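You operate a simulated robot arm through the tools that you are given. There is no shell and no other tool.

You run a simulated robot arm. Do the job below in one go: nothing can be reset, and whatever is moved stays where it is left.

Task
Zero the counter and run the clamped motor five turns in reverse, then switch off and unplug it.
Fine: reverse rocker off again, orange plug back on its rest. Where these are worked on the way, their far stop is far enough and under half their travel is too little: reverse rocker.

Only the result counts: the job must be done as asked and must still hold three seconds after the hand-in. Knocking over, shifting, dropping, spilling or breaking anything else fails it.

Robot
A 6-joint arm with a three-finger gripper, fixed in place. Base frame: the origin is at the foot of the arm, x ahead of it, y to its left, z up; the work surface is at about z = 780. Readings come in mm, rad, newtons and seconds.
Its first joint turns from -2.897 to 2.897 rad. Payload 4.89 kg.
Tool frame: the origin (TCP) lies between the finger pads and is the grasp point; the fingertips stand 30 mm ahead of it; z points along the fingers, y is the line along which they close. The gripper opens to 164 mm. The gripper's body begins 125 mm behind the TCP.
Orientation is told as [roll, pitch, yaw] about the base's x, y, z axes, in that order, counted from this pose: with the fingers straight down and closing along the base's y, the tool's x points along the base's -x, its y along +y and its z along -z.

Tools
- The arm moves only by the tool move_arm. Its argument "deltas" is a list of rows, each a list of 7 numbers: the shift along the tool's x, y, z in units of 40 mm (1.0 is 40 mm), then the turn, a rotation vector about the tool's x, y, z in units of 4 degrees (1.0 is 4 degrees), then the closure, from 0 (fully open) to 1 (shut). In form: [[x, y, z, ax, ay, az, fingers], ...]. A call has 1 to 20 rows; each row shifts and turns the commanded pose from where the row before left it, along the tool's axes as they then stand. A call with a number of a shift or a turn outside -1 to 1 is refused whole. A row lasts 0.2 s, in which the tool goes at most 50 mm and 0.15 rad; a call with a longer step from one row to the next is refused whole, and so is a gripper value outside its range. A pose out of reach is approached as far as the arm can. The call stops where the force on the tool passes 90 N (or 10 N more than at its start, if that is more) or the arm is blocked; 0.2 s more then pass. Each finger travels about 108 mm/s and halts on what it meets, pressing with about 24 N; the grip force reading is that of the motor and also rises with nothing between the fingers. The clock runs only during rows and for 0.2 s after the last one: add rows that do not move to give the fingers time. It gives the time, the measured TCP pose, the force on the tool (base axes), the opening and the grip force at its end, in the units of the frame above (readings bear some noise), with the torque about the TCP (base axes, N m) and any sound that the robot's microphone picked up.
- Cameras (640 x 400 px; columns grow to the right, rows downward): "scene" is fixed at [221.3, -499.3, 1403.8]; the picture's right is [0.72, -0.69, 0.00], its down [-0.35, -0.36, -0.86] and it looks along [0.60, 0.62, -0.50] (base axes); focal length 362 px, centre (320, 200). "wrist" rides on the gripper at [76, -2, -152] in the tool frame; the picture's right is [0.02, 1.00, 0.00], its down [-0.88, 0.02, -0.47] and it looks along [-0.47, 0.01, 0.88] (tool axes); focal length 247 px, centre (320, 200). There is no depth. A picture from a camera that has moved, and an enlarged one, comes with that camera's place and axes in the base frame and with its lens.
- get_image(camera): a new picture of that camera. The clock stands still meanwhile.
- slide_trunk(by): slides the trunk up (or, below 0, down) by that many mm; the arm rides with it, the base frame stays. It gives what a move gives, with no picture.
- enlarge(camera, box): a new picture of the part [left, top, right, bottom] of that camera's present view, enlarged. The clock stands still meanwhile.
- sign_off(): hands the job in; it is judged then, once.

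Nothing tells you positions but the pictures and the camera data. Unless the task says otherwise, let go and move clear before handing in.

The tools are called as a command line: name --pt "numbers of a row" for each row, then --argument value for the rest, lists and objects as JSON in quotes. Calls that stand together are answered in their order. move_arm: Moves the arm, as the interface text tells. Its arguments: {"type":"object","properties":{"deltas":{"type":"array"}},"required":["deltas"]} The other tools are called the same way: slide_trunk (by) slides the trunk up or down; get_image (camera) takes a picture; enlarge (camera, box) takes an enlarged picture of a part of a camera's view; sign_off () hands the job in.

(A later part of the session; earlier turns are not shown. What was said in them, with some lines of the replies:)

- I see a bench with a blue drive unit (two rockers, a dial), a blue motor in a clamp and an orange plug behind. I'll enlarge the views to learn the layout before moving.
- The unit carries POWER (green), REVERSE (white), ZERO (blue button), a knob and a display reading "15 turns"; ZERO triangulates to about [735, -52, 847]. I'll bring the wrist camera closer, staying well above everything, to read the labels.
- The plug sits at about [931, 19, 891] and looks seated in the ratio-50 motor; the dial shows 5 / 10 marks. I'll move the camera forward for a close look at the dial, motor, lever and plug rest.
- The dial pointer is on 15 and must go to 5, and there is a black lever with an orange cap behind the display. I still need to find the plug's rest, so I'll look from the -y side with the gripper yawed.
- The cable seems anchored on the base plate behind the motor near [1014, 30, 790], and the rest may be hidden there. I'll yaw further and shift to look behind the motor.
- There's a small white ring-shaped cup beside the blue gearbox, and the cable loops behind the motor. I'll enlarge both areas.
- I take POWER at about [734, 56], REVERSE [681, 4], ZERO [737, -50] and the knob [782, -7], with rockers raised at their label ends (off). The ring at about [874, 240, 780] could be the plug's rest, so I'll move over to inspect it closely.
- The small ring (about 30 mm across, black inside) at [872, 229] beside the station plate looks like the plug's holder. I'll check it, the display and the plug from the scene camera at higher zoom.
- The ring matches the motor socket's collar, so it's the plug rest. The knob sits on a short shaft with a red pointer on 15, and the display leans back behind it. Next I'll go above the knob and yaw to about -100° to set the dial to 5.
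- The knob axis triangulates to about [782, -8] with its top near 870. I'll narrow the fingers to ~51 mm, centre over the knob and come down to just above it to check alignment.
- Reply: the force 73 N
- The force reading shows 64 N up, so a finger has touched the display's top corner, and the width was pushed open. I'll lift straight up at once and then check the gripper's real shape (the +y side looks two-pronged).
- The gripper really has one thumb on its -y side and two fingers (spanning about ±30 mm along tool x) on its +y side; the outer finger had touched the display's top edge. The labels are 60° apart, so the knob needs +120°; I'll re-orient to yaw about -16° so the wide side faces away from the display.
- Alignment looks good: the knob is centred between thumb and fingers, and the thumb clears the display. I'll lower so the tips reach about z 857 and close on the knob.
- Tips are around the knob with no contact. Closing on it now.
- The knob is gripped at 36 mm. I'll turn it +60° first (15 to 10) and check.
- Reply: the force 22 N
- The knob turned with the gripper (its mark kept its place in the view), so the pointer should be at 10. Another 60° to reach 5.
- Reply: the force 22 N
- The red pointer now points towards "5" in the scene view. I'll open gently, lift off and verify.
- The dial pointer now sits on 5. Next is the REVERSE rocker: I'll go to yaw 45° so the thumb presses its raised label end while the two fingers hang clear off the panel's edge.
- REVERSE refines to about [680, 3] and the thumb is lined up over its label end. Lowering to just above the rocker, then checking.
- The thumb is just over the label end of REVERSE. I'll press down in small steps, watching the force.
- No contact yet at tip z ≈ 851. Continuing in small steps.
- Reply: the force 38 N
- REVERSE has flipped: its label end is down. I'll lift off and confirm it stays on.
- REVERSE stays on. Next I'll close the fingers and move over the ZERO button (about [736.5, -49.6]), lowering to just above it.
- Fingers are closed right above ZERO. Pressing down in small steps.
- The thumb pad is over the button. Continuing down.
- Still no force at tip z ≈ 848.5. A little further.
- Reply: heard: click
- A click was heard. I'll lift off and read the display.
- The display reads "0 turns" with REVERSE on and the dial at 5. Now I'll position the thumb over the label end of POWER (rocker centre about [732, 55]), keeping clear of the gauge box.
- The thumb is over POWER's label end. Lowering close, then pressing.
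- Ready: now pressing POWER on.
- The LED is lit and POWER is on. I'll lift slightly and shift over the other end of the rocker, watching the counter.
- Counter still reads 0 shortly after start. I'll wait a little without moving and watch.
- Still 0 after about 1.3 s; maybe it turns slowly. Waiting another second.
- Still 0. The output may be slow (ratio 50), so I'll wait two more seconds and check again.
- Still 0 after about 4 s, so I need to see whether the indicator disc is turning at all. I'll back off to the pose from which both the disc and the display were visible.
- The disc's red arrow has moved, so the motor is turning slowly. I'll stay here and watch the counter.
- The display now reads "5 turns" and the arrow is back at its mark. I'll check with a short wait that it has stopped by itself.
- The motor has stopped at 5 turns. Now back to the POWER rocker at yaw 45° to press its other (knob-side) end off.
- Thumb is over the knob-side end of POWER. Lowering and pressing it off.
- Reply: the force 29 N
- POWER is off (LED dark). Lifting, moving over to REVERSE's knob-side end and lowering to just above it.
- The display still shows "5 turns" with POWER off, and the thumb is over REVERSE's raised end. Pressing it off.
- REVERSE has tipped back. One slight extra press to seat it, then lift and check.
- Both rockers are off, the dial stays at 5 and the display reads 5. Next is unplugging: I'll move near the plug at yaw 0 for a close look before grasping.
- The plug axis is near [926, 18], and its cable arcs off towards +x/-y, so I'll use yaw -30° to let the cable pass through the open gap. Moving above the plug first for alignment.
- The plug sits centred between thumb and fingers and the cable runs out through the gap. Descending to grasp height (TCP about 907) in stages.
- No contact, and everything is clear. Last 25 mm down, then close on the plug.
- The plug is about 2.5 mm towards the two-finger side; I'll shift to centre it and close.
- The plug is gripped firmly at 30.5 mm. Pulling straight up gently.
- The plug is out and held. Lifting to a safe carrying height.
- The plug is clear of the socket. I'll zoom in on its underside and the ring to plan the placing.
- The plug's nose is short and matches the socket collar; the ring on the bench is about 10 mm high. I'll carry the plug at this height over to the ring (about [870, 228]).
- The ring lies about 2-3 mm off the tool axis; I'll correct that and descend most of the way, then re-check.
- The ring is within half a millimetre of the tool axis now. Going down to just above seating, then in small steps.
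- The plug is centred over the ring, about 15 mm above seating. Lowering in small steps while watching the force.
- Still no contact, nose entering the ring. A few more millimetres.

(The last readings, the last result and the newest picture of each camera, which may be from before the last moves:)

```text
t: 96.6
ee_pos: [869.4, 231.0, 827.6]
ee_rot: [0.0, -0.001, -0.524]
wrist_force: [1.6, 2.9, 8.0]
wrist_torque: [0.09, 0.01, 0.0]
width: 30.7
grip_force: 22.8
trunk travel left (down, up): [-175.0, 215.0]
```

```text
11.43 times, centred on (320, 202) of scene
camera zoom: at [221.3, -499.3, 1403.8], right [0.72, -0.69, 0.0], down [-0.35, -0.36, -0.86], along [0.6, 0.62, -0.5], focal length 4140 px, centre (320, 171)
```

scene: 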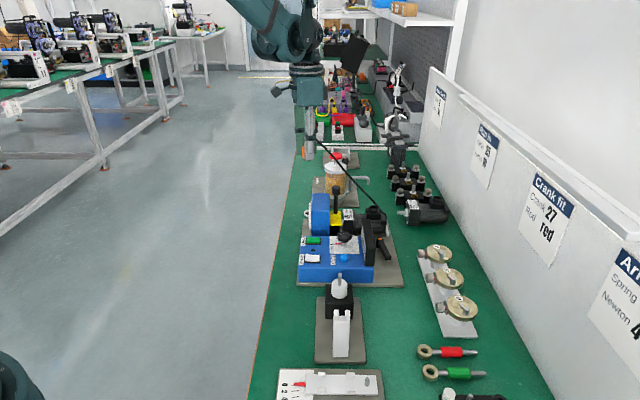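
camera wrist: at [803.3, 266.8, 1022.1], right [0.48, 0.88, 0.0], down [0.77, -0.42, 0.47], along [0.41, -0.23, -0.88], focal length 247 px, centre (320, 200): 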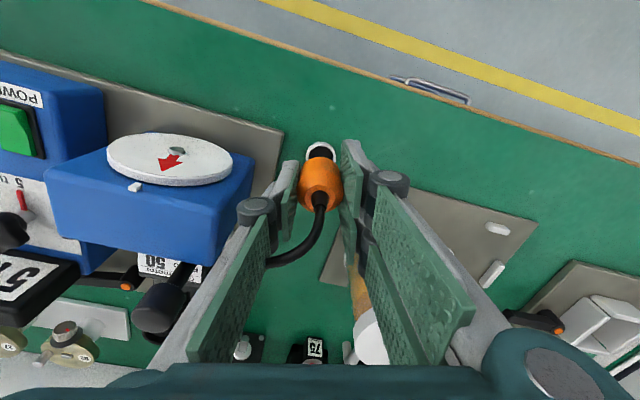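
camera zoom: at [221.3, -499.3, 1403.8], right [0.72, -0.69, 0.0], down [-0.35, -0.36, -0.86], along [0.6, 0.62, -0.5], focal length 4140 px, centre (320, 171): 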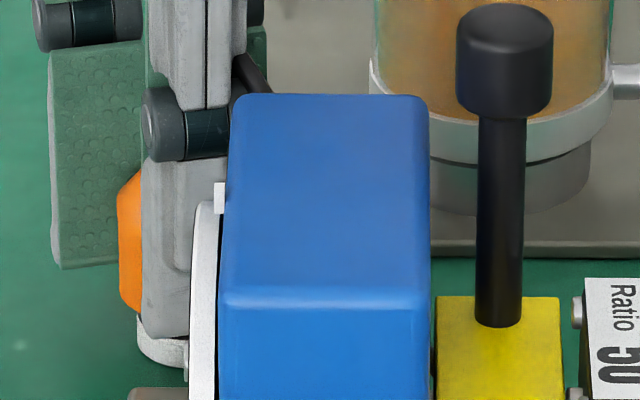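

Light contact (8 N) at TCP z ≈ 828. I'll nudge slightly in the direction of the lateral push and press a little further to seat it.

move_arm --pt "0 0.025 0 0 0 0 1" --pt "0 0 0.05 0 0 0 1"

enlarge --camera "wrist" --box '[260, 120, 380, 210]'

enlarge --camera "scene" --box '[300, 185, 340, 220]'

```text
t: 97.2
ee_pos: [870.2, 232.7, 826.1]
ee_rot: [0.001, -0.001, -0.525]
wrist_force: [-0.9, -6.9, 37.2]
wrist_torque: [-0.05, 0.31, 0.05]
width: 30.7
grip_force: 24.3
trunk travel left (down, up): [-175.0, 215.0]
```

```text
4.44 times, centred on (320, 165) of wrist
camera zoom: at [803.3, 267.5, 978.1], right [0.48, 0.88, 0.0], down [0.77, -0.42, 0.47], along [0.42, -0.23, -0.88], focal length 1098 px, centre (320, 356)
```

zoom: 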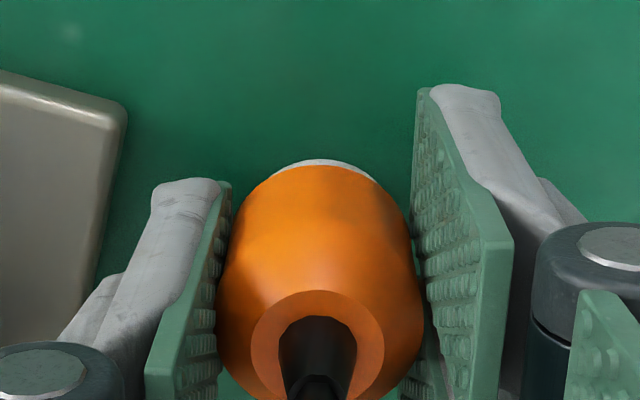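

```text
11.43 times, centred on (320, 202) of scene
camera zoom: at [221.3, -499.3, 1403.8], right [0.72, -0.69, 0.0], down [-0.35, -0.36, -0.86], along [0.6, 0.62, -0.5], focal length 4140 px, centre (320, 171)
```

zoom: 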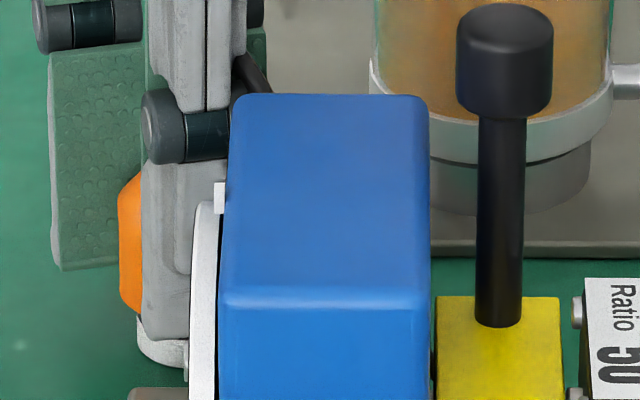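

Force rose to 37 N with z about 826, so it's touching something firmly. I'll look closer to see whether it's seated or riding on the rim.

enlarge --camera "scene" --box '[298, 192, 328, 217]'

enlarge --camera "wrist" --box '[290, 140, 350, 215]'

```text
16.00 times, centred on (313, 204) of scene
camera zoom: at [221.3, -499.3, 1403.8], right [0.72, -0.69, 0.0], down [-0.35, -0.36, -0.86], along [0.6, 0.62, -0.5], focal length 5796 px, centre (432, 128)
```

zoom: 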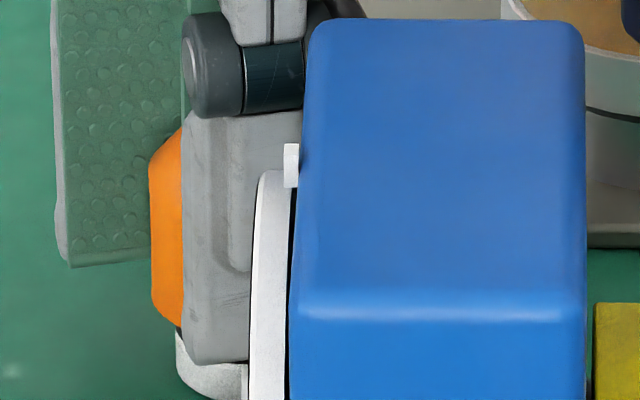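

```text
5.33 times, centred on (320, 178) of wrist
camera zoom: at [803.3, 267.5, 978.1], right [0.48, 0.88, 0.0], down [0.77, -0.42, 0.47], along [0.42, -0.23, -0.88], focal length 1317 px, centre (320, 320)
```

zoom: 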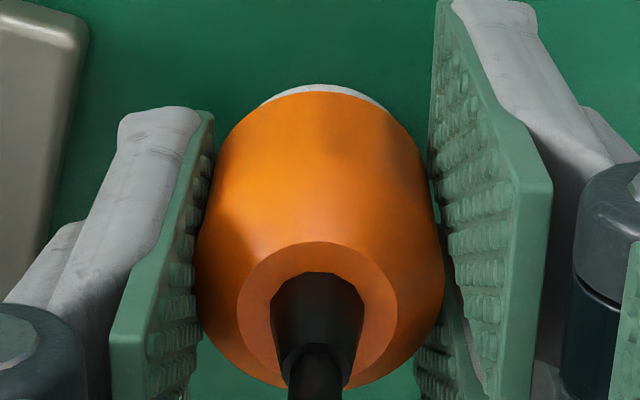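

The plug looks about 2 mm too far towards the camera side (tool +x) relative to the ring. I'll lift a few millimetres, shift tool x by -2 mm and lower again.

move_arm --pt "0 0 -0.15 0 0 0 1" --pt "-0.05 0 0 0 0 0 1" --pt "0 0 0.08 0 0 0 1"

enlarge --camera "scene" --box '[298, 192, 328, 217]'

enlarge --camera "wrist" --box '[290, 140, 350, 215]'

```text
t: 98.0
ee_pos: [873.4, 233.1, 826.2]
ee_rot: [0.0, 0.0, -0.524]
wrist_force: [0.3, -0.5, 0.3]
wrist_torque: [0.04, -0.02, 0.03]
width: 30.5
grip_force: 24.2
trunk travel left (down, up): [-175.0, 215.0]
```

```text
16.00 times, centred on (313, 204) of scene
camera zoom: at [221.3, -499.3, 1403.8], right [0.72, -0.69, 0.0], down [-0.35, -0.36, -0.86], along [0.6, 0.62, -0.5], focal length 5796 px, centre (432, 128)
```

zoom: 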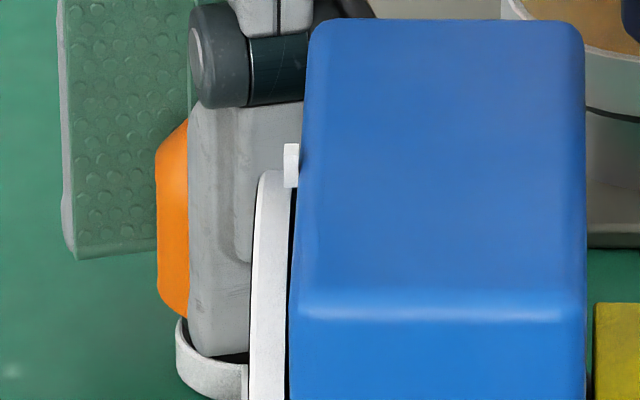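

```text
5.33 times, centred on (320, 178) of wrist
camera zoom: at [806.2, 268.7, 978.5], right [0.48, 0.88, 0.0], down [0.77, -0.42, 0.47], along [0.41, -0.23, -0.88], focal length 1317 px, centre (320, 320)
```

zoom: 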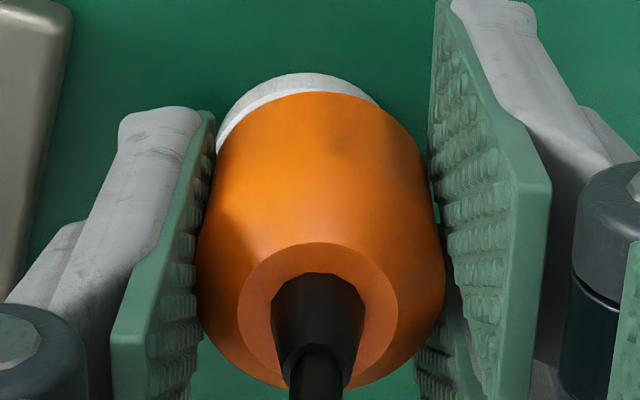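

Now the ring shows slightly to the left (thumb side), so I need about -1.7 mm in tool y and a touch more in -x. Adjusting, then lowering gently.

move_arm --pt "-0.015 -0.043 0 0 0 0 1" --pt "0 0 0.05 0 0 0 1"

enlarge --camera "wrist" --box '[290, 140, 350, 215]'

enlarge --camera "scene" --box '[298, 192, 328, 217]'

```text
t: 98.6
ee_pos: [870.9, 229.8, 826.1]
ee_rot: [0.0, 0.001, -0.524]
wrist_force: [6.6, 0.3, 13.8]
wrist_torque: [0.03, -0.16, 0.02]
width: 30.5
grip_force: 24.0
trunk travel left (down, up): [-175.0, 215.0]
```

```text
5.33 times, centred on (320, 178) of wrist
camera zoom: at [804.7, 266.6, 976.8], right [0.48, 0.88, 0.0], down [0.77, -0.42, 0.47], along [0.42, -0.23, -0.88], focal length 1317 px, centre (320, 320)
```

zoom: 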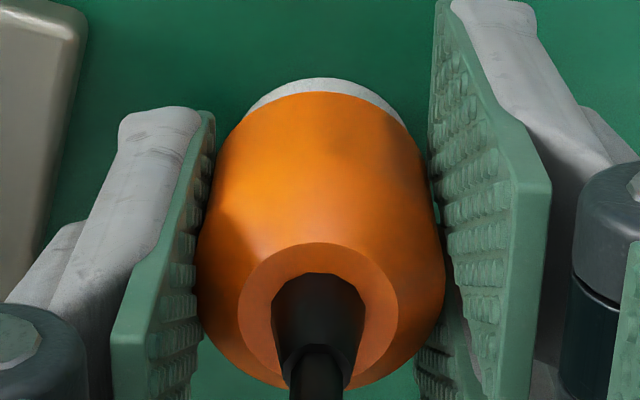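

```text
16.00 times, centred on (313, 204) of scene
camera zoom: at [221.3, -499.3, 1403.8], right [0.72, -0.69, 0.0], down [-0.35, -0.36, -0.86], along [0.6, 0.62, -0.5], focal length 5796 px, centre (432, 128)
```

zoom: 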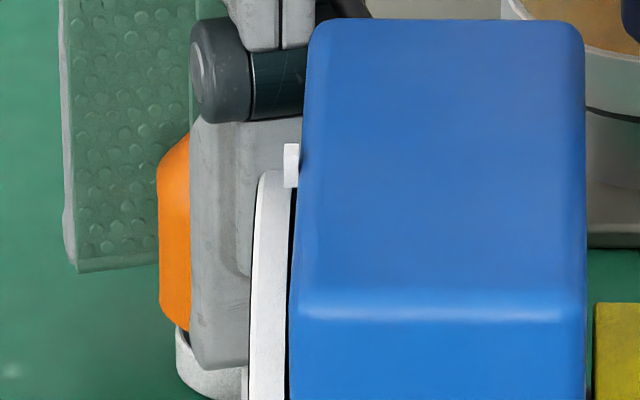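

The ring is now nearly centred and the side force says to go slightly to +x. Making that small correction.

move_arm --pt "-0.03 0.012 0 0 0 0 1" --pt "0 0 0 0 0 0 1"

enlarge --camera "wrist" --box '[290, 140, 350, 215]'

enlarge --camera "scene" --box '[298, 192, 328, 217]'

```text
t: 99.2
ee_pos: [872.3, 230.9, 824.6]
ee_rot: [-0.001, -0.002, -0.525]
wrist_force: [3.9, -3.4, 3.1]
wrist_torque: [-0.09, -0.08, 0.01]
width: 30.5
grip_force: 24.2
trunk travel left (down, up): [-175.0, 215.0]
```

```text
5.33 times, centred on (320, 178) of wrist
camera zoom: at [805.4, 266.6, 975.9], right [0.48, 0.88, 0.0], down [0.77, -0.42, 0.47], along [0.41, -0.23, -0.88], focal length 1317 px, centre (320, 320)
```

zoom: 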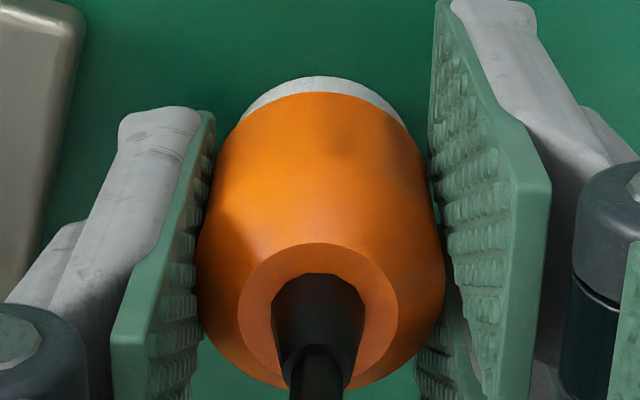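

```text
16.00 times, centred on (313, 204) of scene
camera zoom: at [221.3, -499.3, 1403.8], right [0.72, -0.69, 0.0], down [-0.35, -0.36, -0.86], along [0.6, 0.62, -0.5], focal length 5796 px, centre (432, 128)
```

zoom: 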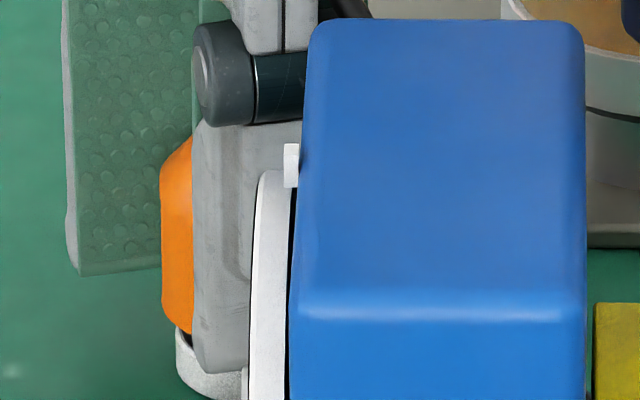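

The plug dropped a bit and the vertical force fell to 3 N, so the nose is entering. Another tiny correction and 2 mm further down.

move_arm --pt "-0.015 -0.005 0.03 0 0 0 1" --pt "0 0 0.03 0 0 0 1"

enlarge --camera "wrist" --box '[290, 140, 350, 215]'

enlarge --camera "scene" --box '[298, 192, 328, 217]'

```text
t: 99.8
ee_pos: [872.5, 228.9, 822.0]
ee_rot: [0.001, 0.0, -0.523]
wrist_force: [0.9, 1.3, -2.0]
wrist_torque: [0.03, -0.03, 0.02]
width: 30.7
grip_force: 23.8
trunk travel left (down, up): [-175.0, 215.0]
```

```text
5.33 times, centred on (320, 178) of wrist
camera zoom: at [805.9, 265.4, 973.3], right [0.48, 0.88, 0.0], down [0.77, -0.42, 0.47], along [0.41, -0.23, -0.88], focal length 1317 px, centre (320, 320)
```

zoom: 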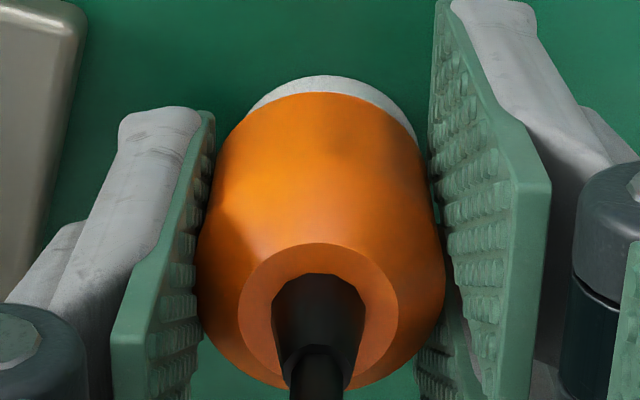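

```text
16.00 times, centred on (313, 204) of scene
camera zoom: at [221.3, -499.3, 1403.8], right [0.72, -0.69, 0.0], down [-0.35, -0.36, -0.86], along [0.6, 0.62, -0.5], focal length 5796 px, centre (432, 128)
```

zoom: 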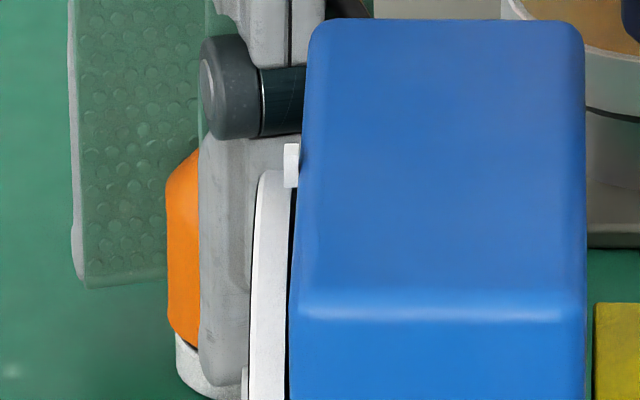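

It went down freely to about 822 with no load. Continuing in 1-2 mm steps until it seats.

move_arm --pt "0 0 0.03 0 0 0 1" --pt "0 0 0.03 0 0 0 1"

enlarge --camera "wrist" --box '[290, 140, 350, 215]'

enlarge --camera "scene" --box '[298, 192, 328, 217]'

```text
t: 100.4
ee_pos: [873.5, 230.0, 819.8]
ee_rot: [0.0, 0.0, -0.524]
wrist_force: [-0.1, -0.5, 1.2]
wrist_torque: [-0.05, -0.03, 0.01]
width: 30.8
grip_force: 23.9
trunk travel left (down, up): [-175.0, 215.0]
```

```text
5.33 times, centred on (320, 178) of wrist
camera zoom: at [806.8, 265.9, 971.6], right [0.48, 0.88, 0.0], down [0.77, -0.42, 0.47], along [0.41, -0.23, -0.88], focal length 1317 px, centre (320, 320)
```

zoom: 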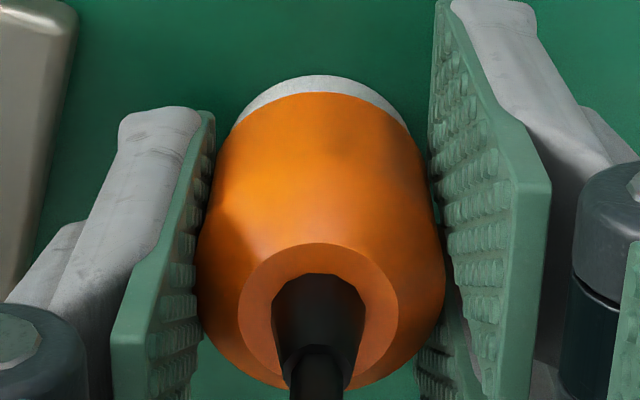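

```text
16.00 times, centred on (313, 204) of scene
camera zoom: at [221.3, -499.3, 1403.8], right [0.72, -0.69, 0.0], down [-0.35, -0.36, -0.86], along [0.6, 0.62, -0.5], focal length 5796 px, centre (432, 128)
```

zoom: 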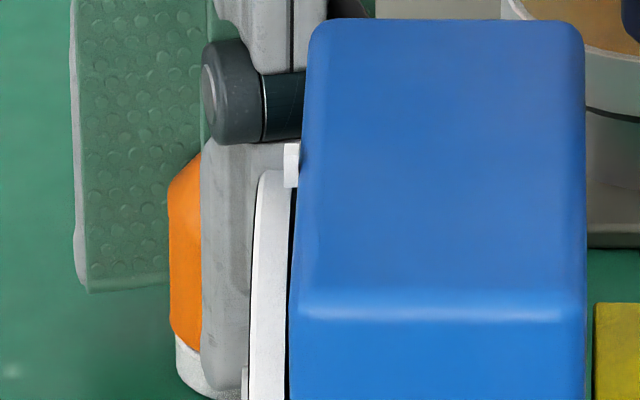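

Nicely centred and sliding in with no load. Two more small steps.

move_arm --pt "0 0 0.03 0 0 0 1" --pt "0 0 0.03 0 0 0 1"

enlarge --camera "wrist" --box '[290, 140, 350, 215]'

enlarge --camera "scene" --box '[298, 192, 328, 217]'

```text
t: 101.0
ee_pos: [872.8, 229.4, 819.8]
ee_rot: [0.003, -0.004, -0.522]
wrist_force: [6.2, 6.8, 40.3]
wrist_torque: [0.32, -0.23, 0.06]
width: 30.7
grip_force: 24.1
trunk travel left (down, up): [-175.0, 215.0]
```

```text
5.33 times, centred on (320, 178) of wrist
camera zoom: at [806.2, 266.0, 970.8], right [0.48, 0.88, 0.0], down [0.77, -0.42, 0.47], along [0.42, -0.23, -0.88], focal length 1317 px, centre (320, 320)
```

zoom: 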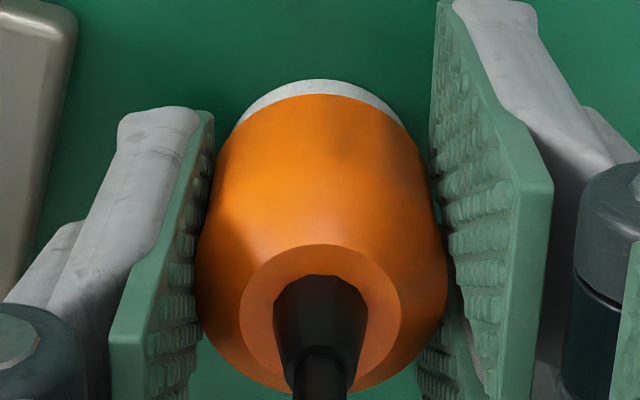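

```text
16.00 times, centred on (313, 204) of scene
camera zoom: at [221.3, -499.3, 1403.8], right [0.72, -0.69, 0.0], down [-0.35, -0.36, -0.86], along [0.6, 0.62, -0.5], focal length 5796 px, centre (432, 128)
```

zoom: 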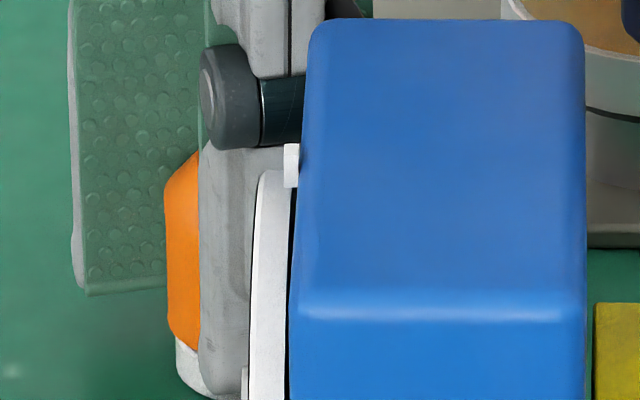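

The plug now sits firmly (40 N) about 6.5 mm deeper than the rim, so it is seated in its rest. I'll ease off the pressure and open just enough to release (base plate edge is close to the thumb).

move_arm --pt "0 0 -0.03 0 0 0 1" --pt "0 0 0 0 0 0 0.8" --pt "0 0 0 0 0 0 0.73" --pt "0 0 0 0 0 0 0.72" --pt "0 0 0 0 0 0 0.72"

enlarge --camera "wrist" --box '[260, 120, 380, 240]'

enlarge --camera "scene" --box '[290, 170, 350, 220]'

```text
t: 102.2
ee_pos: [874.6, 229.2, 819.9]
ee_rot: [0.001, 0.0, -0.523]
wrist_force: [0.2, 1.4, -0.5]
wrist_torque: [-0.01, -0.02, 0.01]
width: 46.1
grip_force: 0.0
trunk travel left (down, up): [-175.0, 215.0]
```

```text
3.33 times, centred on (320, 180) of wrist
camera zoom: at [807.1, 265.6, 970.7], right [0.48, 0.88, 0.0], down [0.77, -0.42, 0.47], along [0.41, -0.23, -0.88], focal length 823 px, centre (320, 267)
```

zoom: 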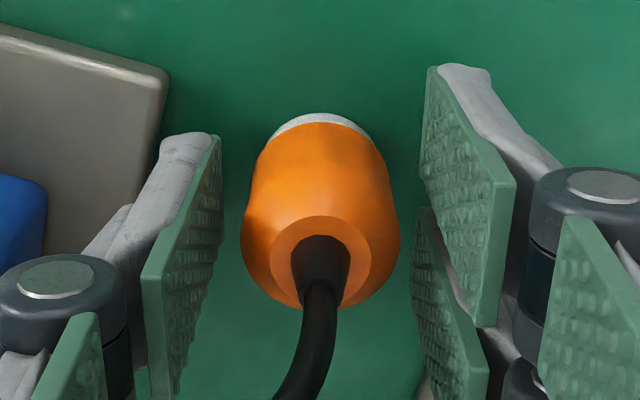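

```text
8.00 times, centred on (320, 195) of scene
camera zoom: at [221.3, -499.3, 1403.8], right [0.72, -0.69, 0.0], down [-0.35, -0.36, -0.86], along [0.6, 0.62, -0.5], focal length 2898 px, centre (320, 240)
```

zoom: 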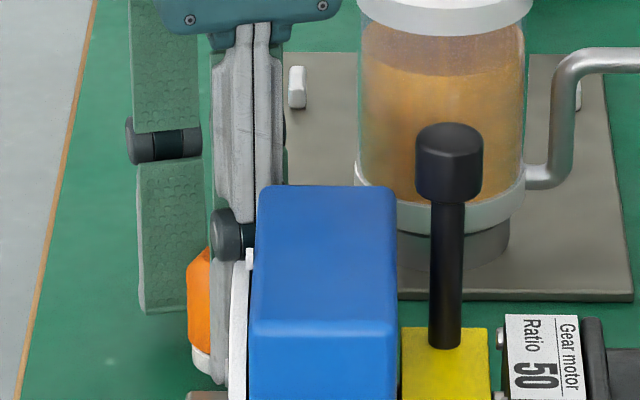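

The plug stands upright in its rest, released. Lifting straight up slowly and checking it stays.

move_arm --pt "0 0 -0.25 0 0 0 0.72" --pt "0 0 -0.5 0 0 0 0.72" --pt "0 0 -0.6 0 0 0 0.72" --pt "0 0 -0.6 0 0 0 0.72" --pt "0 0 0 0 0 0 0.72"

get_image --camera "wrist"

enlarge --camera "scene" --box '[290, 160, 410, 250]'

```text
t: 103.4
ee_pos: [875.1, 229.8, 894.8]
ee_rot: [0.0, 0.002, -0.524]
wrist_force: [-0.2, 0.3, 0.3]
wrist_torque: [0.04, -0.03, 0.01]
width: 45.8
grip_force: 0.2
trunk travel left (down, up): [-175.0, 215.0]
```

```text
taken
camera wrist: at [807.5, 265.9, 1046.4], right [0.48, 0.88, 0.0], down [0.77, -0.42, 0.47], along [0.41, -0.23, -0.88], focal length 247 px, centre (320, 200)
```

wrist: 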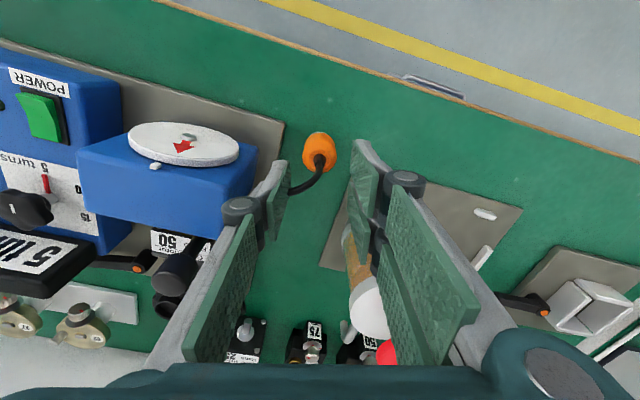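

```text
4.44 times, centred on (350, 205) of scene
camera zoom: at [221.3, -499.3, 1403.8], right [0.72, -0.69, 0.0], down [-0.35, -0.36, -0.86], along [0.6, 0.62, -0.5], focal length 1610 px, centre (187, 178)
```

zoom: 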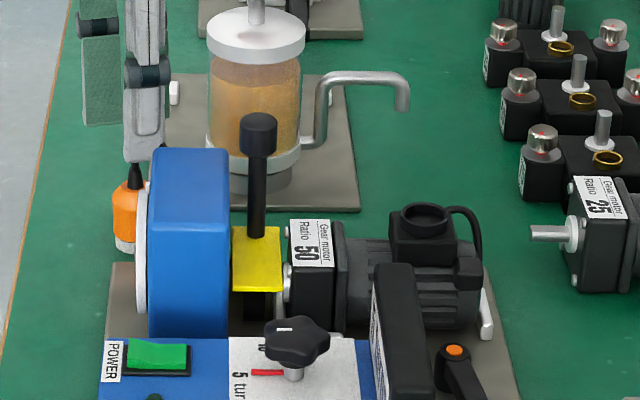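

The plug stays put in its rest. I'll rise well clear and inspect the whole station once more.

move_arm --pt "0 0 -0.8 0 0 0 0.72" --pt "0 0 -0.9 0 0 0 0.72" --pt "0 0 -0.9 0 0 0 0.72" --pt "0.6 0 -0.6 0 0 0 0.72" --pt "0.9 0 0 0 0 0 0.72" --pt "0.9 0 0 0 0 0 0.72" --pt "0.9 0 0 0 0 0 0.72" --pt "0 0 0 0 0 0 0.72"

get_image --camera "wrist"

enlarge --camera "wrist" --box '[130, 60, 400, 230]'

enlarge --camera "scene" --box '[280, 140, 460, 300]'

```text
t: 105.2
ee_pos: [757.4, 295.4, 1025.3]
ee_rot: [0.001, -0.001, -0.523]
wrist_force: [-0.2, -0.4, 0.8]
wrist_torque: [0.01, -0.08, -0.03]
width: 45.9
grip_force: 0.0
trunk travel left (down, up): [-175.0, 215.0]
```

```text
taken
camera wrist: at [691.6, 331.9, 1177.5], right [0.48, 0.88, 0.0], down [0.77, -0.42, 0.47], along [0.41, -0.23, -0.88], focal length 247 px, centre (320, 200)
```

wrist: 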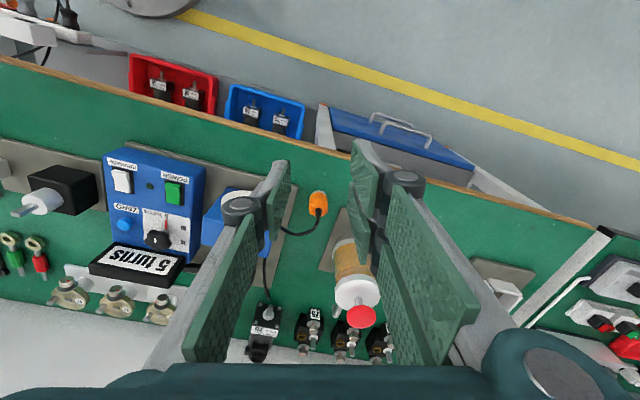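

```text
2.35 times, centred on (265, 145) of wrist
camera zoom: at [691.6, 331.9, 1177.5], right [0.48, 0.88, 0.0], down [0.77, -0.42, 0.47], along [0.41, -0.23, -0.88], focal length 581 px, centre (449, 329)
```

zoom: 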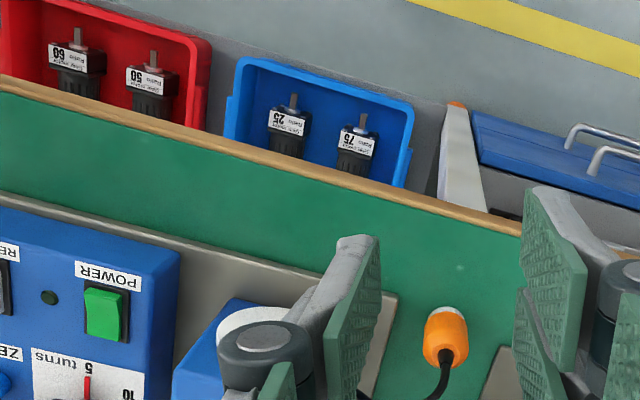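

```text
2.50 times, centred on (370, 220) of scene
camera zoom: at [221.3, -499.3, 1403.8], right [0.72, -0.69, 0.0], down [-0.35, -0.36, -0.86], along [0.6, 0.62, -0.5], focal length 906 px, centre (195, 150)
```

zoom: 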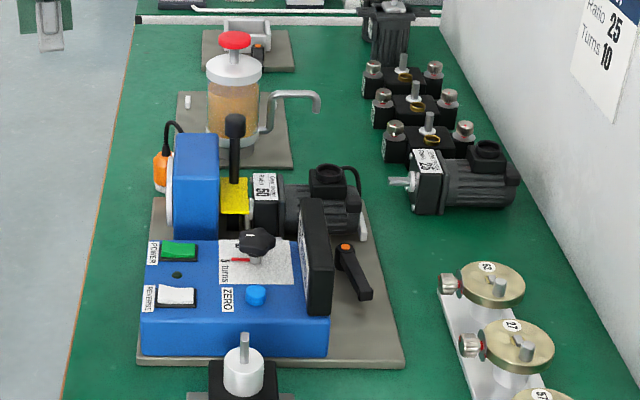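

The counter shows 5 turns, run in reverse. POWER and REVERSE are off, the plug stands in its rest, nothing else has moved, and the arm is clear, so I'm handing in.

sign_off

```text
The job is handed in.
```

I zeroed the counter and ran the clamped motor five turns in reverse. Then I switched it off, unplugged it and handed the job in.

- **Run:** The counter read 0 before the start. The motor stopped by itself at "5 turns".
- **Dial:** I turned it from 15 to 5 turns so the run would stop there. It is still at 5.
- **Switches:** POWER is off with its lamp dark, and REVERSE is back off.
- **Plug:** The orange plug is out of the motor and standing upright in the small white ring beside the station. The ring isn't labelled as the rest, but it is about the same size as the motor's socket.
- **Contact:** While lining up on the dial, a finger pressed on top of the display with about 64 N. I lifted off at once, and the display looked unmoved and kept working.

Nothing else looked shifted in the last pictures, and the arm was clear of the station at hand-in.
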